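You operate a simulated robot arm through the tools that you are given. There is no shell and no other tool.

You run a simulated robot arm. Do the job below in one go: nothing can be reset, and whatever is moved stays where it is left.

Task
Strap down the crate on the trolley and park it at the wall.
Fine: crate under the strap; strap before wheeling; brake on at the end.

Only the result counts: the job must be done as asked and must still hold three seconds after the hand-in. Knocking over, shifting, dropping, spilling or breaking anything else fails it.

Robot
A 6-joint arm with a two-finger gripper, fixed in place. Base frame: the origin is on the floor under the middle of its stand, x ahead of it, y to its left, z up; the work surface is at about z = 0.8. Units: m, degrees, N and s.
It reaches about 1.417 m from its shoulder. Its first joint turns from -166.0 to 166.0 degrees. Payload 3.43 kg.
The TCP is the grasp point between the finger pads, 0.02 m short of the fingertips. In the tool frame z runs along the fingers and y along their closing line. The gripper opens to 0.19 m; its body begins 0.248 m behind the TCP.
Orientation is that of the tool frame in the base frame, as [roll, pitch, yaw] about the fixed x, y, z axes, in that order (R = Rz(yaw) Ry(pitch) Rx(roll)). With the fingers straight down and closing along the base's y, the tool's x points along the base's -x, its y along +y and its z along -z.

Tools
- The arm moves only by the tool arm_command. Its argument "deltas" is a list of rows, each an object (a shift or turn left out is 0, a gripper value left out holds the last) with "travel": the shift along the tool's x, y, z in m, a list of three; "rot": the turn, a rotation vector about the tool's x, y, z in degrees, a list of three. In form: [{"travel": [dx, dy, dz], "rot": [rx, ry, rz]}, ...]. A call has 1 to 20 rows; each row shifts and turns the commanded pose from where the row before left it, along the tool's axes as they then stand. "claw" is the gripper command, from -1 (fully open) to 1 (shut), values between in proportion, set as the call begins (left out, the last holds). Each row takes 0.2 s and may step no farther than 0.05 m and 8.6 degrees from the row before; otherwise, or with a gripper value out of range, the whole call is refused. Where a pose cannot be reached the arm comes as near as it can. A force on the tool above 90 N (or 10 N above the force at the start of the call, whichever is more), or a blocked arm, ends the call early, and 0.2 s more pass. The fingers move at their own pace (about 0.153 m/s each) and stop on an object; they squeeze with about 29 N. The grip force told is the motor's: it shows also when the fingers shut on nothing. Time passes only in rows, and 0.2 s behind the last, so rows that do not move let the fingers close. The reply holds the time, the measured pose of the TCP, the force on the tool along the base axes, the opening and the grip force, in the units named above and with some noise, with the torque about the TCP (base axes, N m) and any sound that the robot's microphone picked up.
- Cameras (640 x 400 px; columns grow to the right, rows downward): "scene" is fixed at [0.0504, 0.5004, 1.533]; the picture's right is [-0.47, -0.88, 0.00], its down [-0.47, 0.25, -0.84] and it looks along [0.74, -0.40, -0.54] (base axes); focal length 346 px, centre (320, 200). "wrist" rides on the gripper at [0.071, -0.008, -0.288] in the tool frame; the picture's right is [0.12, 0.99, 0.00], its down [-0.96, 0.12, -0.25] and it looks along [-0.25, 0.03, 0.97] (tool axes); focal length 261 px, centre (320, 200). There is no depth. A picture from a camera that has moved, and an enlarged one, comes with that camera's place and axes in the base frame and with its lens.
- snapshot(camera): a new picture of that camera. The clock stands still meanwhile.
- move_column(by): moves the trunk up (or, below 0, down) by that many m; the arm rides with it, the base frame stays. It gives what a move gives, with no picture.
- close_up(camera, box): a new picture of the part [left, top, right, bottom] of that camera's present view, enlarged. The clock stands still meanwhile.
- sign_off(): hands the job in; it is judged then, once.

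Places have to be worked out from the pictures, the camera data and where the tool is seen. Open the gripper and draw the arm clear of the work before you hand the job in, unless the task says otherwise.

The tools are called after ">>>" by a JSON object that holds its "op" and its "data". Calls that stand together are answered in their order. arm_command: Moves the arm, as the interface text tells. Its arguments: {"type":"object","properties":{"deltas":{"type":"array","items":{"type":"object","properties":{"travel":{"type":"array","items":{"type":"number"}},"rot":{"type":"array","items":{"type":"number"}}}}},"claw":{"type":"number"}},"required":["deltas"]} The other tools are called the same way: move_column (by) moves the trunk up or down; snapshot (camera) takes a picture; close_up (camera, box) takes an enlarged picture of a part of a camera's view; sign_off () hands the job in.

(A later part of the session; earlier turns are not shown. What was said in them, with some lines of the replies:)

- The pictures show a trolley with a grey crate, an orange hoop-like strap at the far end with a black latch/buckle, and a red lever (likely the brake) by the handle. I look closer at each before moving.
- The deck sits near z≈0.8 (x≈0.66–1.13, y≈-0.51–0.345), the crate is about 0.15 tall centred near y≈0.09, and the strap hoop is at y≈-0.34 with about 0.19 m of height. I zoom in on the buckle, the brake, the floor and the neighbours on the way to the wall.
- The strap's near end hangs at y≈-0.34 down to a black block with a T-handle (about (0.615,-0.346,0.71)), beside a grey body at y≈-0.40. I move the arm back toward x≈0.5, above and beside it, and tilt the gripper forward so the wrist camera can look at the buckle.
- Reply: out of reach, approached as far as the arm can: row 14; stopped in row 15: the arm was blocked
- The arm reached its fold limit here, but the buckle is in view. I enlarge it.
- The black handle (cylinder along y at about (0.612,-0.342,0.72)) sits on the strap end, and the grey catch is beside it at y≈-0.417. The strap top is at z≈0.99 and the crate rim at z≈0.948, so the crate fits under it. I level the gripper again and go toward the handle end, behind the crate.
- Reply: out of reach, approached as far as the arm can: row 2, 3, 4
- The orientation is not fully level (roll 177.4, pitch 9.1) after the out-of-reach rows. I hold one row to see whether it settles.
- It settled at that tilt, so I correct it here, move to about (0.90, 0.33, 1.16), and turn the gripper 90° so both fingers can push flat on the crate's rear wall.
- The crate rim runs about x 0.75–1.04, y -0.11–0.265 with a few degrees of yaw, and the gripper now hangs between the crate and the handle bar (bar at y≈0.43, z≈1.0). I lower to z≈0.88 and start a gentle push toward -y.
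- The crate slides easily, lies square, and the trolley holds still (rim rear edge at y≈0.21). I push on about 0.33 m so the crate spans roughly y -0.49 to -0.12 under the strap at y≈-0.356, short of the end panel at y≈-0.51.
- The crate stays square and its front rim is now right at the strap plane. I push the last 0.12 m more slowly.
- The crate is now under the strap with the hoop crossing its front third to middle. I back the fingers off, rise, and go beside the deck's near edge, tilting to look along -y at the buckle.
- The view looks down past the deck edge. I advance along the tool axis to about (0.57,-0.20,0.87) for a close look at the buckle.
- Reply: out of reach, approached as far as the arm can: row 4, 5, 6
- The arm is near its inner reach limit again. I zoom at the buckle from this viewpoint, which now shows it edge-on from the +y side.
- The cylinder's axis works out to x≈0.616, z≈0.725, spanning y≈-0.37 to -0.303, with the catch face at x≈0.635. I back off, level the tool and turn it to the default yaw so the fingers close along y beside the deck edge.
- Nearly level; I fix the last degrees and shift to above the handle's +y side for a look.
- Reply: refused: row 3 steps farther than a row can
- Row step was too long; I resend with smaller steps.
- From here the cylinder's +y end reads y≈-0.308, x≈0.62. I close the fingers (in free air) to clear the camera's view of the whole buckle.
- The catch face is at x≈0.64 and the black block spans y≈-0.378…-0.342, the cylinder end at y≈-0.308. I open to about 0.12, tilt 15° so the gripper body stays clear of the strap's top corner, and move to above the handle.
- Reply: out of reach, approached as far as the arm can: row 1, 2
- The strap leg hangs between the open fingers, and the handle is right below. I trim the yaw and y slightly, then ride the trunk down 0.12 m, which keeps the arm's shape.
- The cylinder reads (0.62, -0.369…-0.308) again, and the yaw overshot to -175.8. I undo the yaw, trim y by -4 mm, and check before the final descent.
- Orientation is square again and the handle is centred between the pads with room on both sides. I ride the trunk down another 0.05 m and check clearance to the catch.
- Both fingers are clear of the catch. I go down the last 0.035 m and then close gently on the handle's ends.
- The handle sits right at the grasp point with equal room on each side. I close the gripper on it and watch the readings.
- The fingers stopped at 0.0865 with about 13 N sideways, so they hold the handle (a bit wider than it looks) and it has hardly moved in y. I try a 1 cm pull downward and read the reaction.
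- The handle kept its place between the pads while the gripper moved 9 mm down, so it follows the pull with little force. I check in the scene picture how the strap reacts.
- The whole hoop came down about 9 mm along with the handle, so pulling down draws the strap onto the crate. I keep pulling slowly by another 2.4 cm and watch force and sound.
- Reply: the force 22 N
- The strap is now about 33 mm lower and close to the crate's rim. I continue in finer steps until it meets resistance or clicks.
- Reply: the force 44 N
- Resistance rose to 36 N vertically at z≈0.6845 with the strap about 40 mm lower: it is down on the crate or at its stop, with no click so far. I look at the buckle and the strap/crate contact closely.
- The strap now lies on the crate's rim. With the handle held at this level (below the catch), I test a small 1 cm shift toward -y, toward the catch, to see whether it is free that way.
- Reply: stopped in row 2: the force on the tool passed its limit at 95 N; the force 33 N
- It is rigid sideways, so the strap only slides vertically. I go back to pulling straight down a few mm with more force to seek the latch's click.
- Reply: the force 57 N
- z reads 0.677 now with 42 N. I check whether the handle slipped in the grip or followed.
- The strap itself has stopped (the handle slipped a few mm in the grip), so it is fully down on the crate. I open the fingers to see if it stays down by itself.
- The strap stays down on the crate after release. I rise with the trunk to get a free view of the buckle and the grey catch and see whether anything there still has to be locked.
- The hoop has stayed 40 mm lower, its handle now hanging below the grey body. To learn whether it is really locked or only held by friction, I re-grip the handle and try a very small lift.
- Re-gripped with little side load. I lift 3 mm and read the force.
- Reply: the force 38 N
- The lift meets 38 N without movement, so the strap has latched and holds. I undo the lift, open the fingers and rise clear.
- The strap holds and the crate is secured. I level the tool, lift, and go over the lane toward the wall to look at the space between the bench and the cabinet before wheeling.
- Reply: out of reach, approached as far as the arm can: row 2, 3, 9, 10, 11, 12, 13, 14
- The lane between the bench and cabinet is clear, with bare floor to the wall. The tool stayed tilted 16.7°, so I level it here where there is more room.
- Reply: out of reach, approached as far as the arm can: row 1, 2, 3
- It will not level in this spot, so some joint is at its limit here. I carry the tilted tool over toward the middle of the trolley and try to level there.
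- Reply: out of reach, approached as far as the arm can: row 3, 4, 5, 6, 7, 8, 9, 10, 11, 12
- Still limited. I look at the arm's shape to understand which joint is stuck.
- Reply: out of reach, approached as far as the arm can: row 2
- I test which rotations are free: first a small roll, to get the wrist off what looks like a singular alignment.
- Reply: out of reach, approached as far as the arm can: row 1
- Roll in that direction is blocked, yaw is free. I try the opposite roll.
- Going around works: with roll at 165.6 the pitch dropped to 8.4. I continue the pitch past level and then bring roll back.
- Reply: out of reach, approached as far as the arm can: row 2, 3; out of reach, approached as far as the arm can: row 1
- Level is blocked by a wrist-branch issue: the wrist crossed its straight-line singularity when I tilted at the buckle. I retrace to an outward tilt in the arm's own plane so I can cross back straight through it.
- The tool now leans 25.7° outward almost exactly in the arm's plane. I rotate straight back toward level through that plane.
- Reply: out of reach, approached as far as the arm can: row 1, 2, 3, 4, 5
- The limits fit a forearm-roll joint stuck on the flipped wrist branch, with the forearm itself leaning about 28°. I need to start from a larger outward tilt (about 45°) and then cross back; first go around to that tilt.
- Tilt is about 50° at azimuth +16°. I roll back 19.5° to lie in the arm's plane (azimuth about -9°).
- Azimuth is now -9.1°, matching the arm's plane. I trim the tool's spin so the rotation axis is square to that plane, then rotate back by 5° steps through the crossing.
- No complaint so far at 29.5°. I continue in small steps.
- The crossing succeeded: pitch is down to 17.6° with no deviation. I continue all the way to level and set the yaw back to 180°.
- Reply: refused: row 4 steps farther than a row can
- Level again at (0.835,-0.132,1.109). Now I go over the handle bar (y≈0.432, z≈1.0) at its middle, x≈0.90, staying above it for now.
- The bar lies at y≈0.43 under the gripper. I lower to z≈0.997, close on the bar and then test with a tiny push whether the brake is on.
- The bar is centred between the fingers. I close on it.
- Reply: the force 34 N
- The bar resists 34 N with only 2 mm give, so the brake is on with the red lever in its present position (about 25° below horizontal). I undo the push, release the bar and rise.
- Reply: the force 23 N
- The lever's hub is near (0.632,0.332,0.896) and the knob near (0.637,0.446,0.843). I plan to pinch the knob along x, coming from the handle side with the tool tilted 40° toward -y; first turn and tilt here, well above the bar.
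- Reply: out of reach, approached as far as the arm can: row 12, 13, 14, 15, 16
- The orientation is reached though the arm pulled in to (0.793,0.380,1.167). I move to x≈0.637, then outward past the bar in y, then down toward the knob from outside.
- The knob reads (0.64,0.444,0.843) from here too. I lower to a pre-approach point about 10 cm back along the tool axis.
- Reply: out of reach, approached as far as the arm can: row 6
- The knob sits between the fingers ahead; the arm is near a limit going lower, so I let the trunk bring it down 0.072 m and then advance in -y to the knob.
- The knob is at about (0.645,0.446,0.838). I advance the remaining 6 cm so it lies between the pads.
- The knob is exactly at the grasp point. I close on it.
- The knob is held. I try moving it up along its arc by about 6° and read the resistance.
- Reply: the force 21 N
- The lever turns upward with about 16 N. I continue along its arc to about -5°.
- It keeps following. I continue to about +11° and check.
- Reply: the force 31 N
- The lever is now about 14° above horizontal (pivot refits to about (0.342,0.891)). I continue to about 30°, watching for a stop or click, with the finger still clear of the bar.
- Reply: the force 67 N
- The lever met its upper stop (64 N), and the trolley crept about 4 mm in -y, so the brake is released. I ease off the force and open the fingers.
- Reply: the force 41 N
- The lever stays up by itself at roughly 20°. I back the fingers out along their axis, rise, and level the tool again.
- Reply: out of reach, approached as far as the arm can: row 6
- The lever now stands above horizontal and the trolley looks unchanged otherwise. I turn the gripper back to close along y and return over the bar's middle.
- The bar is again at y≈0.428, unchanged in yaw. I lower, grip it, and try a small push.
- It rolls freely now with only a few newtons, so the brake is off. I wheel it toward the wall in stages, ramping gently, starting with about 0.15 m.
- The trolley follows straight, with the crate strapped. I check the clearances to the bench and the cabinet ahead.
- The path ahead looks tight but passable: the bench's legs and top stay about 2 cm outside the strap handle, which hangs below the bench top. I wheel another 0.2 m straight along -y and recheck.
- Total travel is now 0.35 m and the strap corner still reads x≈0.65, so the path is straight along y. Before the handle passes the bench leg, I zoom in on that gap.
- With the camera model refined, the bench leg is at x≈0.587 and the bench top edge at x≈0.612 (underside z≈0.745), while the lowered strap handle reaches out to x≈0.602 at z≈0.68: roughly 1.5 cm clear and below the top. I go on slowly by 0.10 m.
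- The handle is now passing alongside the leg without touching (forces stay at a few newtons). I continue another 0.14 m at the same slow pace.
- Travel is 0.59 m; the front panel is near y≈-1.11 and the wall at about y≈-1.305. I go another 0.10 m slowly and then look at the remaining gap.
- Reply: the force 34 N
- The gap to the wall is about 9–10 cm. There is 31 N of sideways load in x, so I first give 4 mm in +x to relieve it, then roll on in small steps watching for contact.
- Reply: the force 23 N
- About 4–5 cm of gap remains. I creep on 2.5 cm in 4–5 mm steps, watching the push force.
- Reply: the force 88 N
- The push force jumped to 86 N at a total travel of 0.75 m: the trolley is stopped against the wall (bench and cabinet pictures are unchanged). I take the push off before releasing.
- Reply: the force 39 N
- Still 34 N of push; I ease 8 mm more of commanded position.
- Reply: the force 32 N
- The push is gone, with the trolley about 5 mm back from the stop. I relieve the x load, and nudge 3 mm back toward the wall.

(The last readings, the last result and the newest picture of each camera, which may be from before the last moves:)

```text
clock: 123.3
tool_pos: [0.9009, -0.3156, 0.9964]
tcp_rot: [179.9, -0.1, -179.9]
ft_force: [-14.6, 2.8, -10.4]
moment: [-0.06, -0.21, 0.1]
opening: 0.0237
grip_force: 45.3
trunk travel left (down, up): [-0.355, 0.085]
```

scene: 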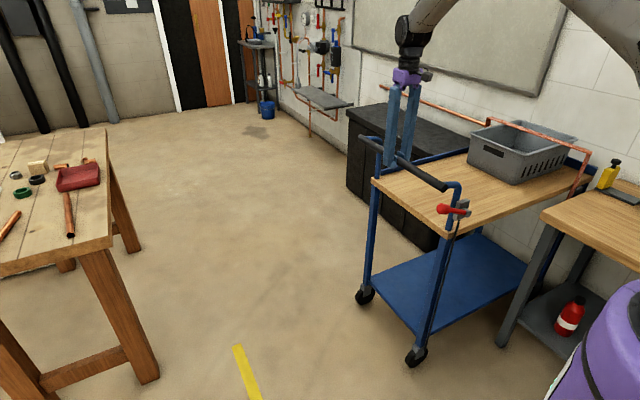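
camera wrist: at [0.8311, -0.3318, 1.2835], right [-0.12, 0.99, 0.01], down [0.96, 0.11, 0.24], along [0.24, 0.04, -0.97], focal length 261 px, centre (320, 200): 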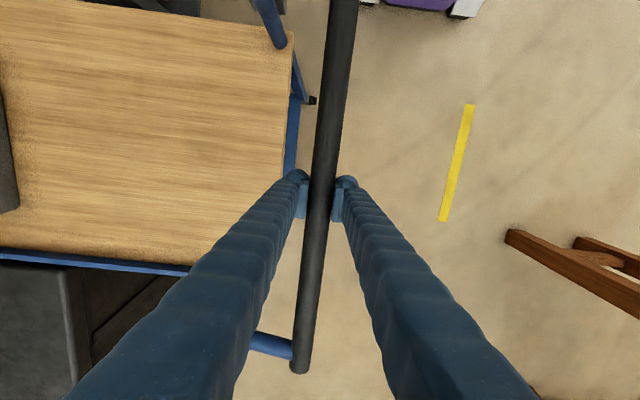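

The trolley rests near its stop at the wall with little force. I release the bar and rise.

>>> {"op": "arm_command", "data": {"deltas": [{"travel": [0, 0, 0]}, {"travel": [0, 0, 0]}, {"travel": [0, 0, 0]}, {"travel": [0, 0, -0.04]}, {"travel": [0, 0, -0.04]}, {"travel": [0, 0, -0.04]}, {"travel": [0, 0, -0.04]}, {"travel": [0, 0, 0]}], "claw": -0.26}}

>>> {"op": "snapshot", "data": {"camera": "wrist"}}

>>> {"op": "close_up", "data": {"camera": "scene", "box": [330, 90, 530, 240]}}

>>> {"op": "close_up", "data": {"camera": "scene", "box": [480, 110, 640, 210]}}

```text
clock: 125.1
tool_pos: [0.8992, -0.3156, 1.156]
tcp_rot: [180.0, -0.1, -180.0]
ft_force: [-0.5, 0.1, 0.0]
moment: [-0.02, 0.01, 0.01]
opening: 0.1197
grip_force: 0.1
trunk travel left (down, up): [-0.355, 0.085]
```

```text
taken
camera wrist: at [0.8296, -0.3243, 1.444], right [-0.12, 0.99, 0.0], down [0.96, 0.12, 0.25], along [0.24, 0.03, -0.97], focal length 261 px, centre (320, 200)
```

wrist: 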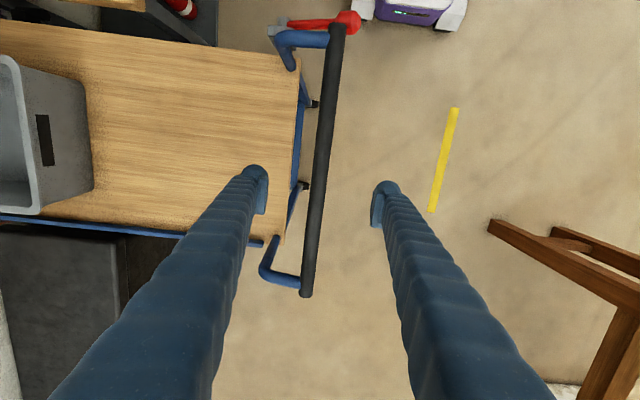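

```text
2.67 times, centred on (430, 165) of scene
camera zoom: at [0.0504, 0.5004, 1.533], right [-0.47, -0.88, 0.0], down [-0.47, 0.25, -0.84], along [0.74, -0.4, -0.54], focal length 921 px, centre (27, 293)
```

zoom: 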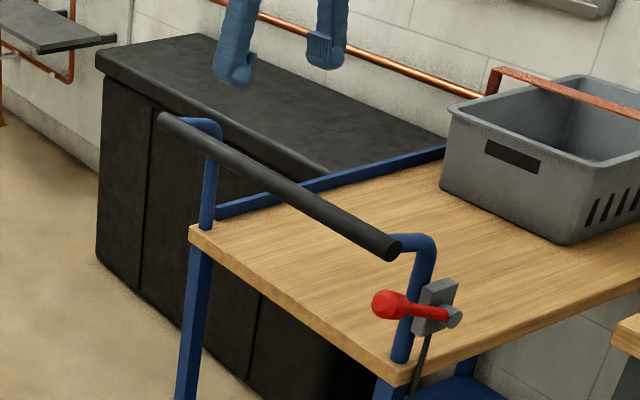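

```text
4.00 times, centred on (560, 160) of scene
camera zoom: at [0.0504, 0.5004, 1.533], right [-0.47, -0.88, 0.0], down [-0.47, 0.25, -0.84], along [0.74, -0.4, -0.54], focal length 1382 px, centre (-640, 360)
```

zoom: 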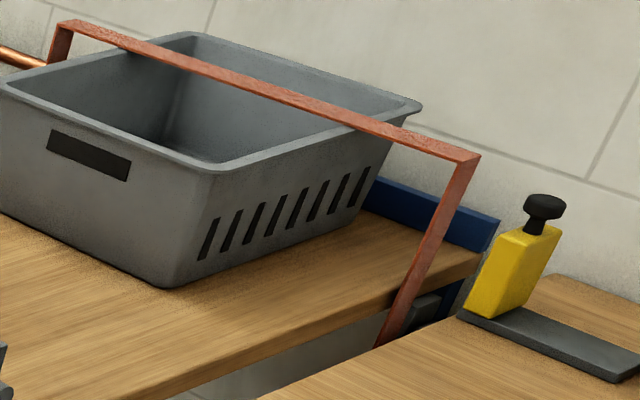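

The trolley stays put. The knob now reads about (0.642,-0.297,0.935). I close the fingers and move above it, slightly outboard (x≈0.634) so I stay clear of the handle tube, to press it down.

>>> {"op": "arm_command", "data": {"deltas": [{"travel": [0.0442, 0.0038, 0]}, {"travel": [0.0442, 0.0038, 0]}, {"travel": [0.0442, 0.0038, 0]}, {"travel": [0.0442, 0.0038, 0]}, {"travel": [0.0442, 0.0038, 0]}, {"travel": [0.0442, 0.0038, 0]}, {"travel": [0, 0, 0]}], "claw": 1}}

>>> {"op": "snapshot", "data": {"camera": "wrist"}}

>>> {"op": "snapshot", "data": {"camera": "scene"}}

```text
clock: 126.7
tool_pos: [0.6356, -0.2954, 1.1577]
tcp_rot: [179.8, -0.2, 180.0]
ft_force: [1.0, -0.6, 0.0]
moment: [0.06, 0.04, -0.02]
opening: 0.0001
grip_force: 29.2
trunk travel left (down, up): [-0.355, 0.085]
```

```text
taken
camera wrist: at [0.5655, -0.3047, 1.4454], right [-0.12, 0.99, 0.0], down [0.96, 0.11, 0.24], along [0.24, 0.03, -0.97], focal length 261 px, centre (320, 200)
```

wrist: 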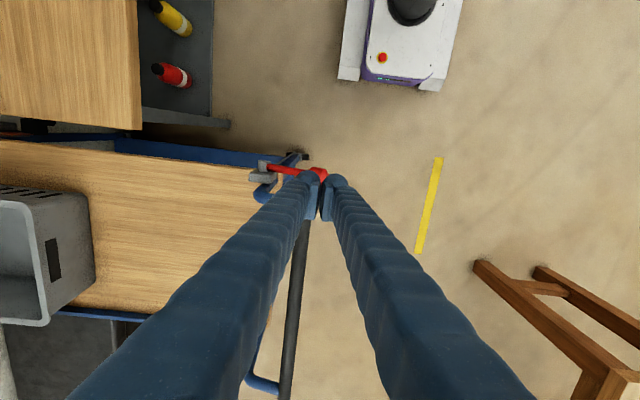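

```text
taken
```

scene: 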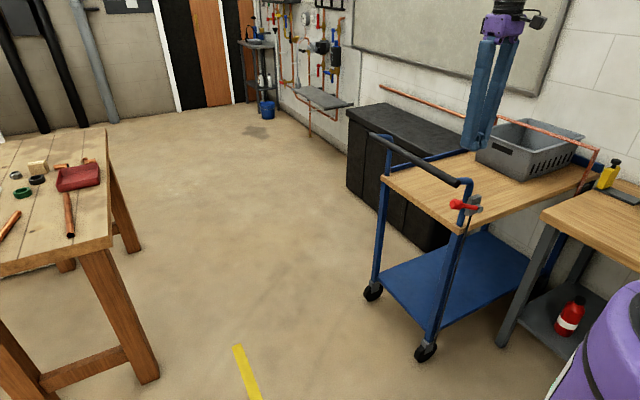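

The knob is right below the closed fingertips (0.643,-0.295). I lower to just above it.

>>> {"op": "arm_command", "data": {"deltas": [{"travel": [0, 0, 0.04]}, {"travel": [0, 0, 0.04]}, {"travel": [0, 0, 0.04]}, {"travel": [0, 0, 0.04]}, {"travel": [0, 0, 0]}]}}

>>> {"op": "close_up", "data": {"camera": "scene", "box": [400, 130, 530, 260]}}

>>> {"op": "close_up", "data": {"camera": "wrist", "box": [240, 120, 400, 260]}}

```text
clock: 127.9
tool_pos: [0.6368, -0.2908, 0.9958]
tcp_rot: [179.9, 0.0, 179.9]
ft_force: [0.1, 0.1, 0.6]
moment: [-0.02, -0.07, 0.0]
opening: 0.0003
grip_force: 28.7
trunk travel left (down, up): [-0.355, 0.085]
```

```text
3.08 times, centred on (465, 195) of scene
camera zoom: at [0.0504, 0.5004, 1.533], right [-0.47, -0.88, 0.0], down [-0.47, 0.25, -0.84], along [0.74, -0.4, -0.54], focal length 1063 px, centre (-126, 215)
```

zoom: 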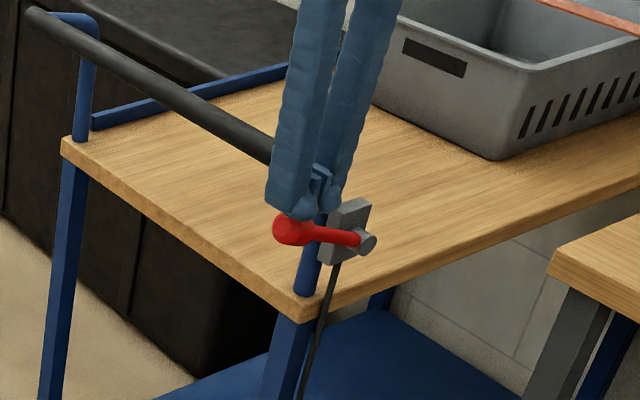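

```text
2.86 times, centred on (320, 190) of wrist
camera zoom: at [0.5665, -0.2995, 1.2836], right [-0.12, 0.99, 0.0], down [0.96, 0.11, 0.25], along [0.24, 0.03, -0.97], focal length 745 px, centre (320, 229)
```

zoom: 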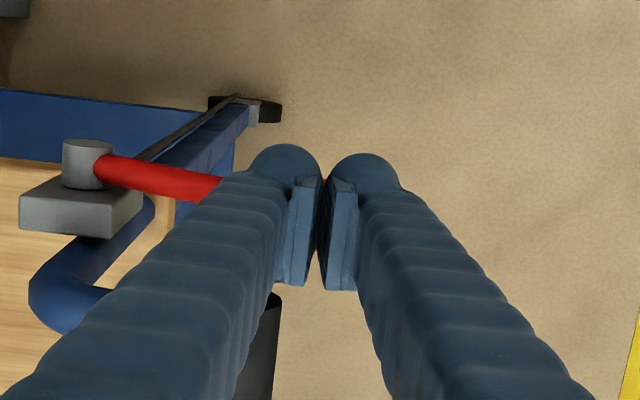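

The tips are just above the knob and beside the bar's end. I press down in small steps and watch the force.

>>> {"op": "arm_command", "data": {"deltas": [{"travel": [0, 0, 0.012]}, {"travel": [0, 0, 0.012]}, {"travel": [0, 0, 0.012]}, {"travel": [0, 0, 0]}]}}

>>> {"op": "close_up", "data": {"camera": "scene", "box": [400, 130, 530, 260]}}

```text
clock: 128.9
tool_pos: [0.6357, -0.2938, 0.9585]
tcp_rot: [179.9, -0.1, 180.0]
ft_force: [0.4, 0.3, -0.4]
moment: [0.01, -0.01, -0.01]
opening: 0.0
grip_force: 29.2
trunk travel left (down, up): [-0.355, 0.085]
```

```text
3.08 times, centred on (465, 195) of scene
camera zoom: at [0.0504, 0.5004, 1.533], right [-0.47, -0.88, 0.0], down [-0.47, 0.25, -0.84], along [0.74, -0.4, -0.54], focal length 1063 px, centre (-126, 215)
```

zoom: 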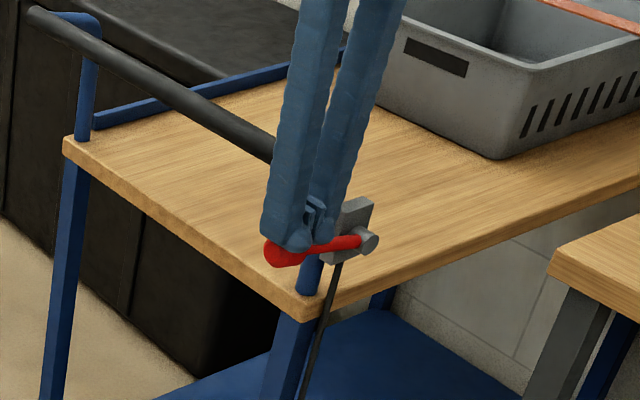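

The lever is turning down under the fingertips with hardly any force. I keep pressing.

>>> {"op": "arm_command", "data": {"deltas": [{"travel": [0, 0, 0.012]}, {"travel": [0, 0, 0.012]}, {"travel": [0, 0, 0.012]}, {"travel": [0, 0, 0.012]}, {"travel": [0, 0, 0]}]}}

>>> {"op": "close_up", "data": {"camera": "scene", "box": [400, 130, 530, 260]}}

```text
clock: 130.1
tool_pos: [0.6355, -0.291, 0.9124]
tcp_rot: [179.9, -0.1, -180.0]
ft_force: [-0.5, 0.2, -0.7]
moment: [-0.03, 0.0, -0.01]
opening: 0.0
grip_force: 28.7
trunk travel left (down, up): [-0.355, 0.085]
```

```text
3.08 times, centred on (465, 195) of scene
camera zoom: at [0.0504, 0.5004, 1.533], right [-0.47, -0.88, 0.0], down [-0.47, 0.25, -0.84], along [0.74, -0.4, -0.54], focal length 1063 px, centre (-126, 215)
```

zoom: 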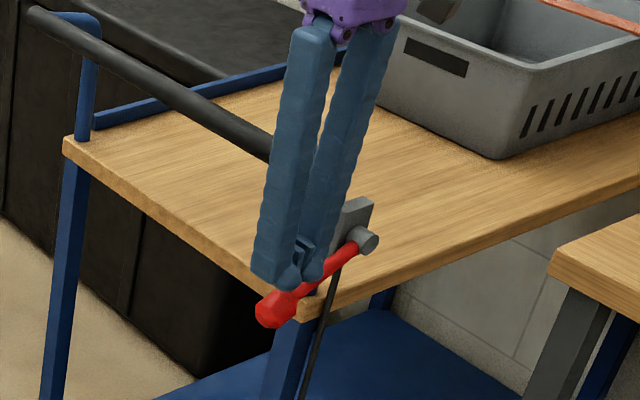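

The lever is now below horizontal. I press on until I feel its lower stop.

>>> {"op": "arm_command", "data": {"deltas": [{"travel": [0, 0, 0.01]}, {"travel": [0, 0, 0.01]}, {"travel": [0, 0, 0.01]}, {"travel": [0, 0, 0]}]}}

>>> {"op": "close_up", "data": {"camera": "scene", "box": [400, 130, 530, 260]}}

```text
clock: 131.1
tool_pos: [0.6344, -0.2915, 0.8823]
tcp_rot: [179.9, -0.1, -180.0]
ft_force: [-1.2, -0.5, -0.5]
moment: [-0.01, 0.01, -0.02]
opening: 0.0
grip_force: 29.2
trunk travel left (down, up): [-0.355, 0.085]
```

```text
3.08 times, centred on (465, 195) of scene
camera zoom: at [0.0504, 0.5004, 1.533], right [-0.47, -0.88, 0.0], down [-0.47, 0.25, -0.84], along [0.74, -0.4, -0.54], focal length 1063 px, centre (-126, 215)
```

zoom: 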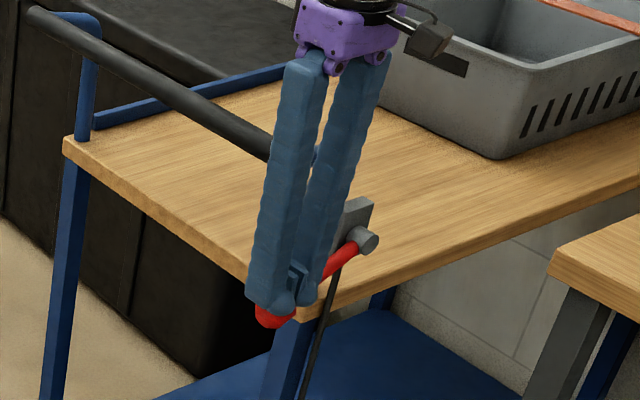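

The force is still nil and the tips (z≈0.862) are now just above where the knob sat when the brake was on. I press another centimetre to seat it.

>>> {"op": "arm_command", "data": {"deltas": [{"travel": [0, 0, 0.005]}, {"travel": [0, 0, 0.005]}, {"travel": [0, 0, 0]}]}}

>>> {"op": "close_up", "data": {"camera": "scene", "box": [430, 180, 500, 240]}}

```text
clock: 132.1
tool_pos: [0.6362, -0.2926, 0.8802]
tcp_rot: [-179.8, 0.5, -180.0]
ft_force: [-17.5, 10.8, 56.0]
moment: [-0.65, -0.11, 0.07]
opening: 0.0
grip_force: 29.2
trunk travel left (down, up): [-0.355, 0.085]
stopped in row 3: the force on the tool passed its limit at 91 N (the readings are from after the stop); the commanded pose is now the measured one
```

```text
6.67 times, centred on (465, 210) of scene
camera zoom: at [0.0504, 0.5004, 1.533], right [-0.47, -0.88, 0.0], down [-0.47, 0.25, -0.84], along [0.74, -0.4, -0.54], focal length 2303 px, centre (-647, 133)
```

zoom: 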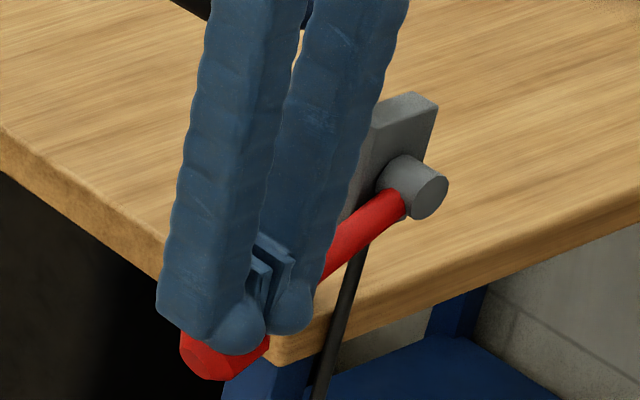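

The knob is firmly on its lower stop (91 N limit reached). I lift off and look at the lever's resting angle.

>>> {"op": "arm_command", "data": {"deltas": [{"travel": [0, 0, -0.03]}, {"travel": [0, 0, -0.045]}, {"travel": [0, 0, -0.045]}, {"travel": [0, 0, -0.045]}, {"travel": [0, 0, -0.045]}, {"travel": [0, 0, -0.045]}, {"travel": [0, 0, 0]}]}}

>>> {"op": "snapshot", "data": {"camera": "scene"}}

>>> {"op": "close_up", "data": {"camera": "scene", "box": [430, 170, 510, 240]}}

>>> {"op": "snapshot", "data": {"camera": "wrist"}}

```text
clock: 133.7
tool_pos: [0.6372, -0.2941, 1.1308]
tcp_rot: [-179.9, 0.2, -179.9]
ft_force: [-0.8, 0.0, 0.6]
moment: [-0.01, 0.04, 0.02]
opening: 0.0001
grip_force: 28.8
trunk travel left (down, up): [-0.355, 0.085]
```

```text
taken
```

scene: 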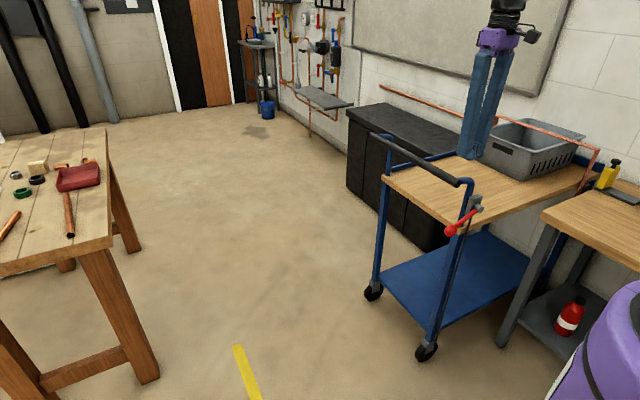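

```text
5.71 times, centred on (470, 205) of scene
camera zoom: at [0.0504, 0.5004, 1.533], right [-0.47, -0.88, 0.0], down [-0.47, 0.25, -0.84], along [0.74, -0.4, -0.54], focal length 1974 px, centre (-537, 171)
```

zoom: 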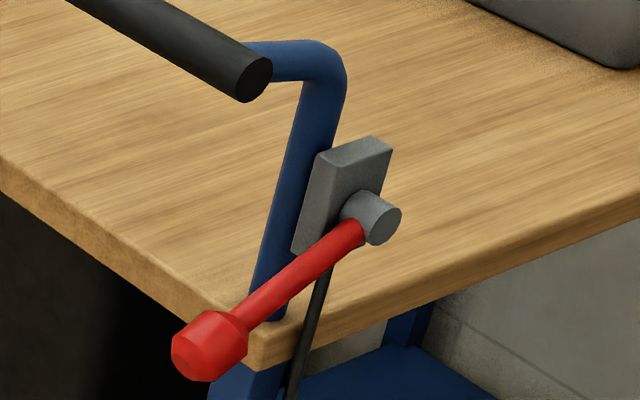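

```text
taken
camera wrist: at [0.567, -0.3025, 1.4173], right [-0.12, 0.99, 0.0], down [0.96, 0.12, 0.25], along [0.25, 0.03, -0.97], focal length 261 px, centre (320, 200)
```

wrist: 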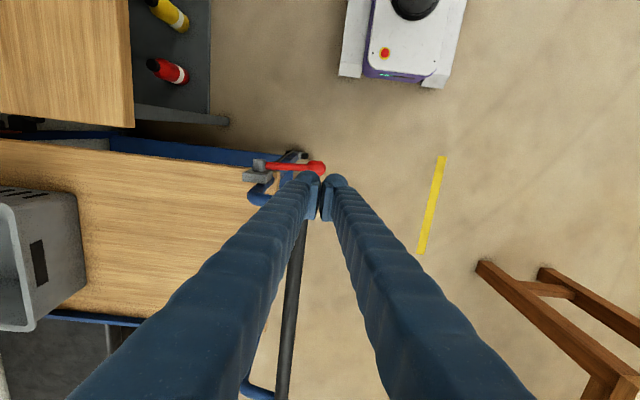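

The knob sits at (y≈-0.306, z≈0.839), the same angle as when the brake was on at the start, and the trolley is at the wall. To be sure, I go back over the bar for a gentle brake check.

>>> {"op": "arm_command", "data": {"deltas": [{"travel": [0, 0, -0.03]}, {"travel": [-0.044, -0.004, 0]}, {"travel": [-0.044, -0.004, 0]}, {"travel": [-0.044, -0.004, 0]}, {"travel": [-0.044, -0.004, 0]}, {"travel": [-0.044, -0.004, 0]}, {"travel": [-0.044, -0.004, 0]}, {"travel": [0, 0, 0]}], "claw": -0.26}}

>>> {"op": "snapshot", "data": {"camera": "wrist"}}

```text
clock: 135.5
tool_pos: [0.8986, -0.3202, 1.1635]
tcp_rot: [-179.9, 0.2, 180.0]
ft_force: [-1.5, -0.5, 0.8]
moment: [-0.02, -0.05, -0.03]
opening: 0.1198
grip_force: 0.1
trunk travel left (down, up): [-0.355, 0.085]
```

```text
taken
camera wrist: at [0.8279, -0.3272, 1.4495], right [-0.12, 0.99, 0.0], down [0.96, 0.12, 0.25], along [0.25, 0.03, -0.97], focal length 261 px, centre (320, 200)
```

wrist: 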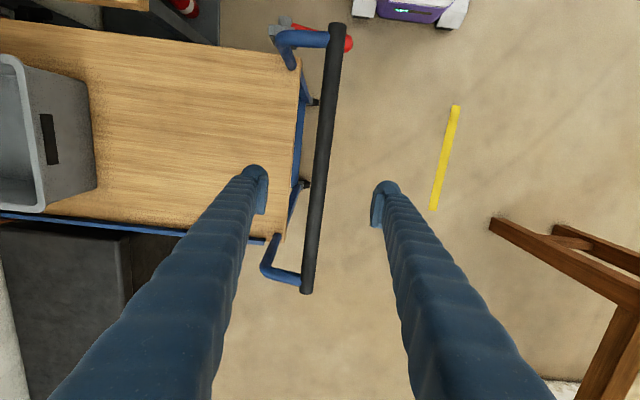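

The bar is at y≈-0.318, so the trolley stayed. I lower, grip, and pull back only about 4 mm to test the brake.

>>> {"op": "arm_command", "data": {"deltas": [{"travel": [0, 0.001, 0.0416]}, {"travel": [0, 0, 0.0416]}, {"travel": [0, 0, 0.0416]}, {"travel": [0, 0, 0.0416]}, {"travel": [0, 0, 0]}]}}

>>> {"op": "arm_command", "data": {"deltas": [{"travel": [0, 0, 0]}, {"travel": [0, 0, 0]}, {"travel": [0, 0, 0]}], "claw": 1}}

>>> {"op": "arm_command", "data": {"deltas": [{"travel": [0, 0.0025, 0]}, {"travel": [0, 0.0025, 0]}, {"travel": [0, 0, 0]}]}}

```text
clock: 136.7
tool_pos: [0.902, -0.3154, 0.9951]
tcp_rot: [-179.9, 0.4, 180.0]
ft_force: [-0.2, 0.2, 0.7]
moment: [0.02, -0.03, -0.02]
opening: 0.1195
grip_force: 0.0
trunk travel left (down, up): [-0.355, 0.085]
```

```text
clock: 137.5
tool_pos: [0.9028, -0.3191, 0.9952]
tcp_rot: [-179.9, 0.2, 179.8]
ft_force: [-1.3, -16.1, 1.3]
moment: [0.07, 0.02, 0.15]
opening: 0.0238
grip_force: 45.2
trunk travel left (down, up): [-0.355, 0.085]
```

```text
clock: 138.3
tool_pos: [0.9034, -0.3184, 0.9949]
tcp_rot: [-179.8, 0.4, 179.8]
ft_force: [3.6, -48.9, 7.6]
moment: [0.24, -0.65, 0.08]
opening: 0.024
grip_force: 44.9
trunk travel left (down, up): [-0.355, 0.085]
```

The bar holds against 49 N with under 1 mm of give, so the brake is on. I take the load off, open, rise, and draw the arm clear.

>>> {"op": "arm_command", "data": {"deltas": [{"travel": [0, -0.004, 0]}, {"travel": [0, -0.004, 0]}, {"travel": [0, 0, 0]}]}}

>>> {"op": "arm_command", "data": {"deltas": [{"travel": [0, 0, 0]}, {"travel": [0, 0, 0]}, {"travel": [0, 0, 0]}, {"travel": [0, 0, -0.04]}, {"travel": [0, 0, -0.045]}, {"travel": [0, 0, -0.045]}, {"travel": [0, 0, -0.045]}, {"travel": [0, 0, -0.045]}, {"travel": [0, 0.045, 0]}, {"travel": [0, 0.045, 0]}, {"travel": [0, 0.045, 0]}, {"travel": [0, 0.045, 0]}, {"travel": [0, 0.045, 0]}, {"travel": [0, 0.045, 0]}, {"travel": [0, 0.045, 0]}, {"travel": [0, 0, 0]}], "claw": -0.5}}

>>> {"op": "snapshot", "data": {"camera": "scene"}}

>>> {"op": "snapshot", "data": {"camera": "wrist"}}

```text
clock: 139.1
tool_pos: [0.9024, -0.3186, 0.9947]
tcp_rot: [180.0, 0.3, -180.0]
ft_force: [10.1, -10.7, 15.1]
moment: [0.06, 0.76, 0.14]
opening: 0.0236
grip_force: 45.4
trunk travel left (down, up): [-0.355, 0.085]
```

```text
clock: 142.5
tool_pos: [0.9013, -0.0083, 1.2149]
tcp_rot: [-179.9, 0.2, 179.9]
ft_force: [-0.3, 0.1, 0.6]
moment: [-0.03, 0.01, 0.0]
opening: 0.1425
grip_force: 0.2
trunk travel left (down, up): [-0.355, 0.085]
```

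```text
taken
```

scene: 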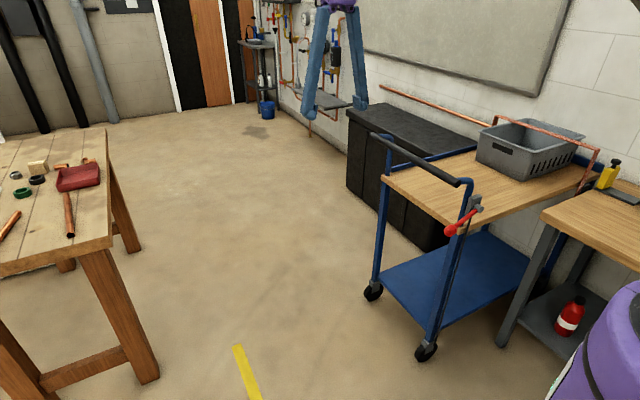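

```text
taken
camera wrist: at [0.8308, -0.0152, 1.5027], right [-0.12, 0.99, 0.0], down [0.96, 0.11, 0.25], along [0.25, 0.03, -0.97], focal length 261 px, centre (320, 200)
```

wrist: 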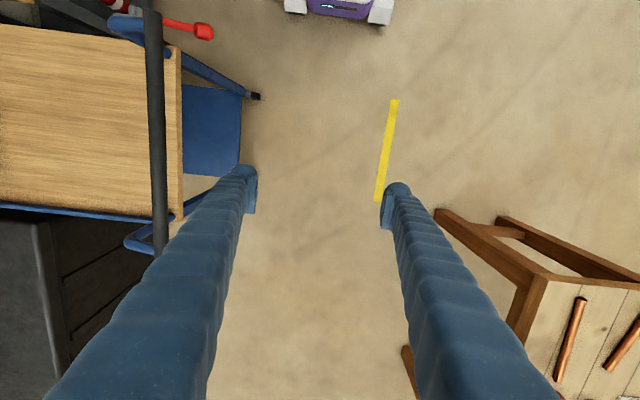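

The trolley stands at the wall with the lever down and the arm clear. One last close look at the strap on the crate and the surroundings.

>>> {"op": "close_up", "data": {"camera": "scene", "box": [460, 100, 640, 220]}}

>>> {"op": "close_up", "data": {"camera": "scene", "box": [420, 170, 510, 260]}}

```text
3.33 times, centred on (550, 160) of scene
camera zoom: at [0.0504, 0.5004, 1.533], right [-0.47, -0.88, 0.0], down [-0.47, 0.25, -0.84], along [0.74, -0.4, -0.54], focal length 1152 px, centre (-447, 333)
```

zoom: 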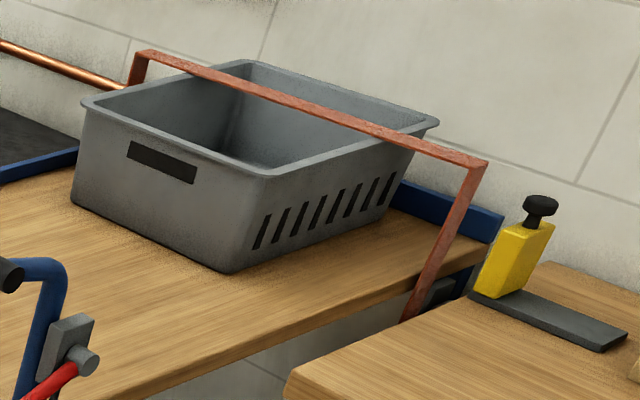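

```text
4.44 times, centred on (465, 215) of scene
camera zoom: at [0.0504, 0.5004, 1.533], right [-0.47, -0.88, 0.0], down [-0.47, 0.25, -0.84], along [0.74, -0.4, -0.54], focal length 1535 px, centre (-324, 133)
```

zoom: 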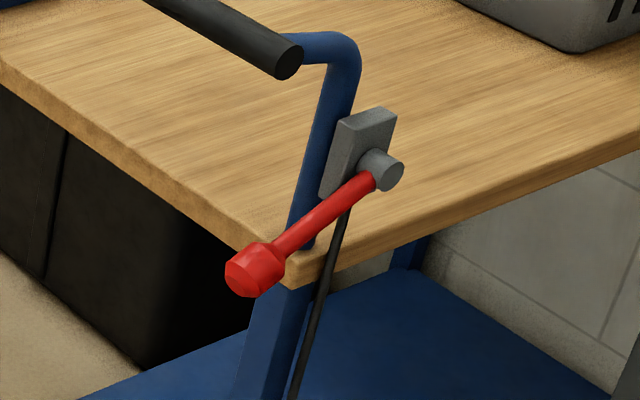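

The strap lies across the crate, the trolley is parked at the wall, the brake lever is down and holding, the gripper is open and clear, and nothing else has moved. I hand the job in.

>>> {"op": "sign_off", "data": {}}

```text
The job is handed in.
```

The crate is strapped down on the trolley and parked at the wall with the brake on, and I have handed the job in. I don't have the judging result.

- **Crate:** I pushed it under the strap and pulled the strap down onto its rim. The strap did not move when I lifted it with about 38 N.
- **Order:** I strapped the crate first, then released the brake and wheeled the trolley.
- **Parking:** I wheeled it 0.75 m towards the wall until it stopped hard. It now sits about 2 mm short of that stop. From the pictures there is still about 4 cm between its front panel and the wall. I could not see whether a wheel touches the wall or the trolley reached the end of its travel.
- **Brake:** The lever is back down at its starting angle. The handle gave less than 1 mm when I pulled it with about 49 N.
- **Surroundings:** The trolley passed the side bench with only a centimetre or two to spare. Nothing else looked moved in the last pictures.

The gripper is open and the arm is clear of the trolley.
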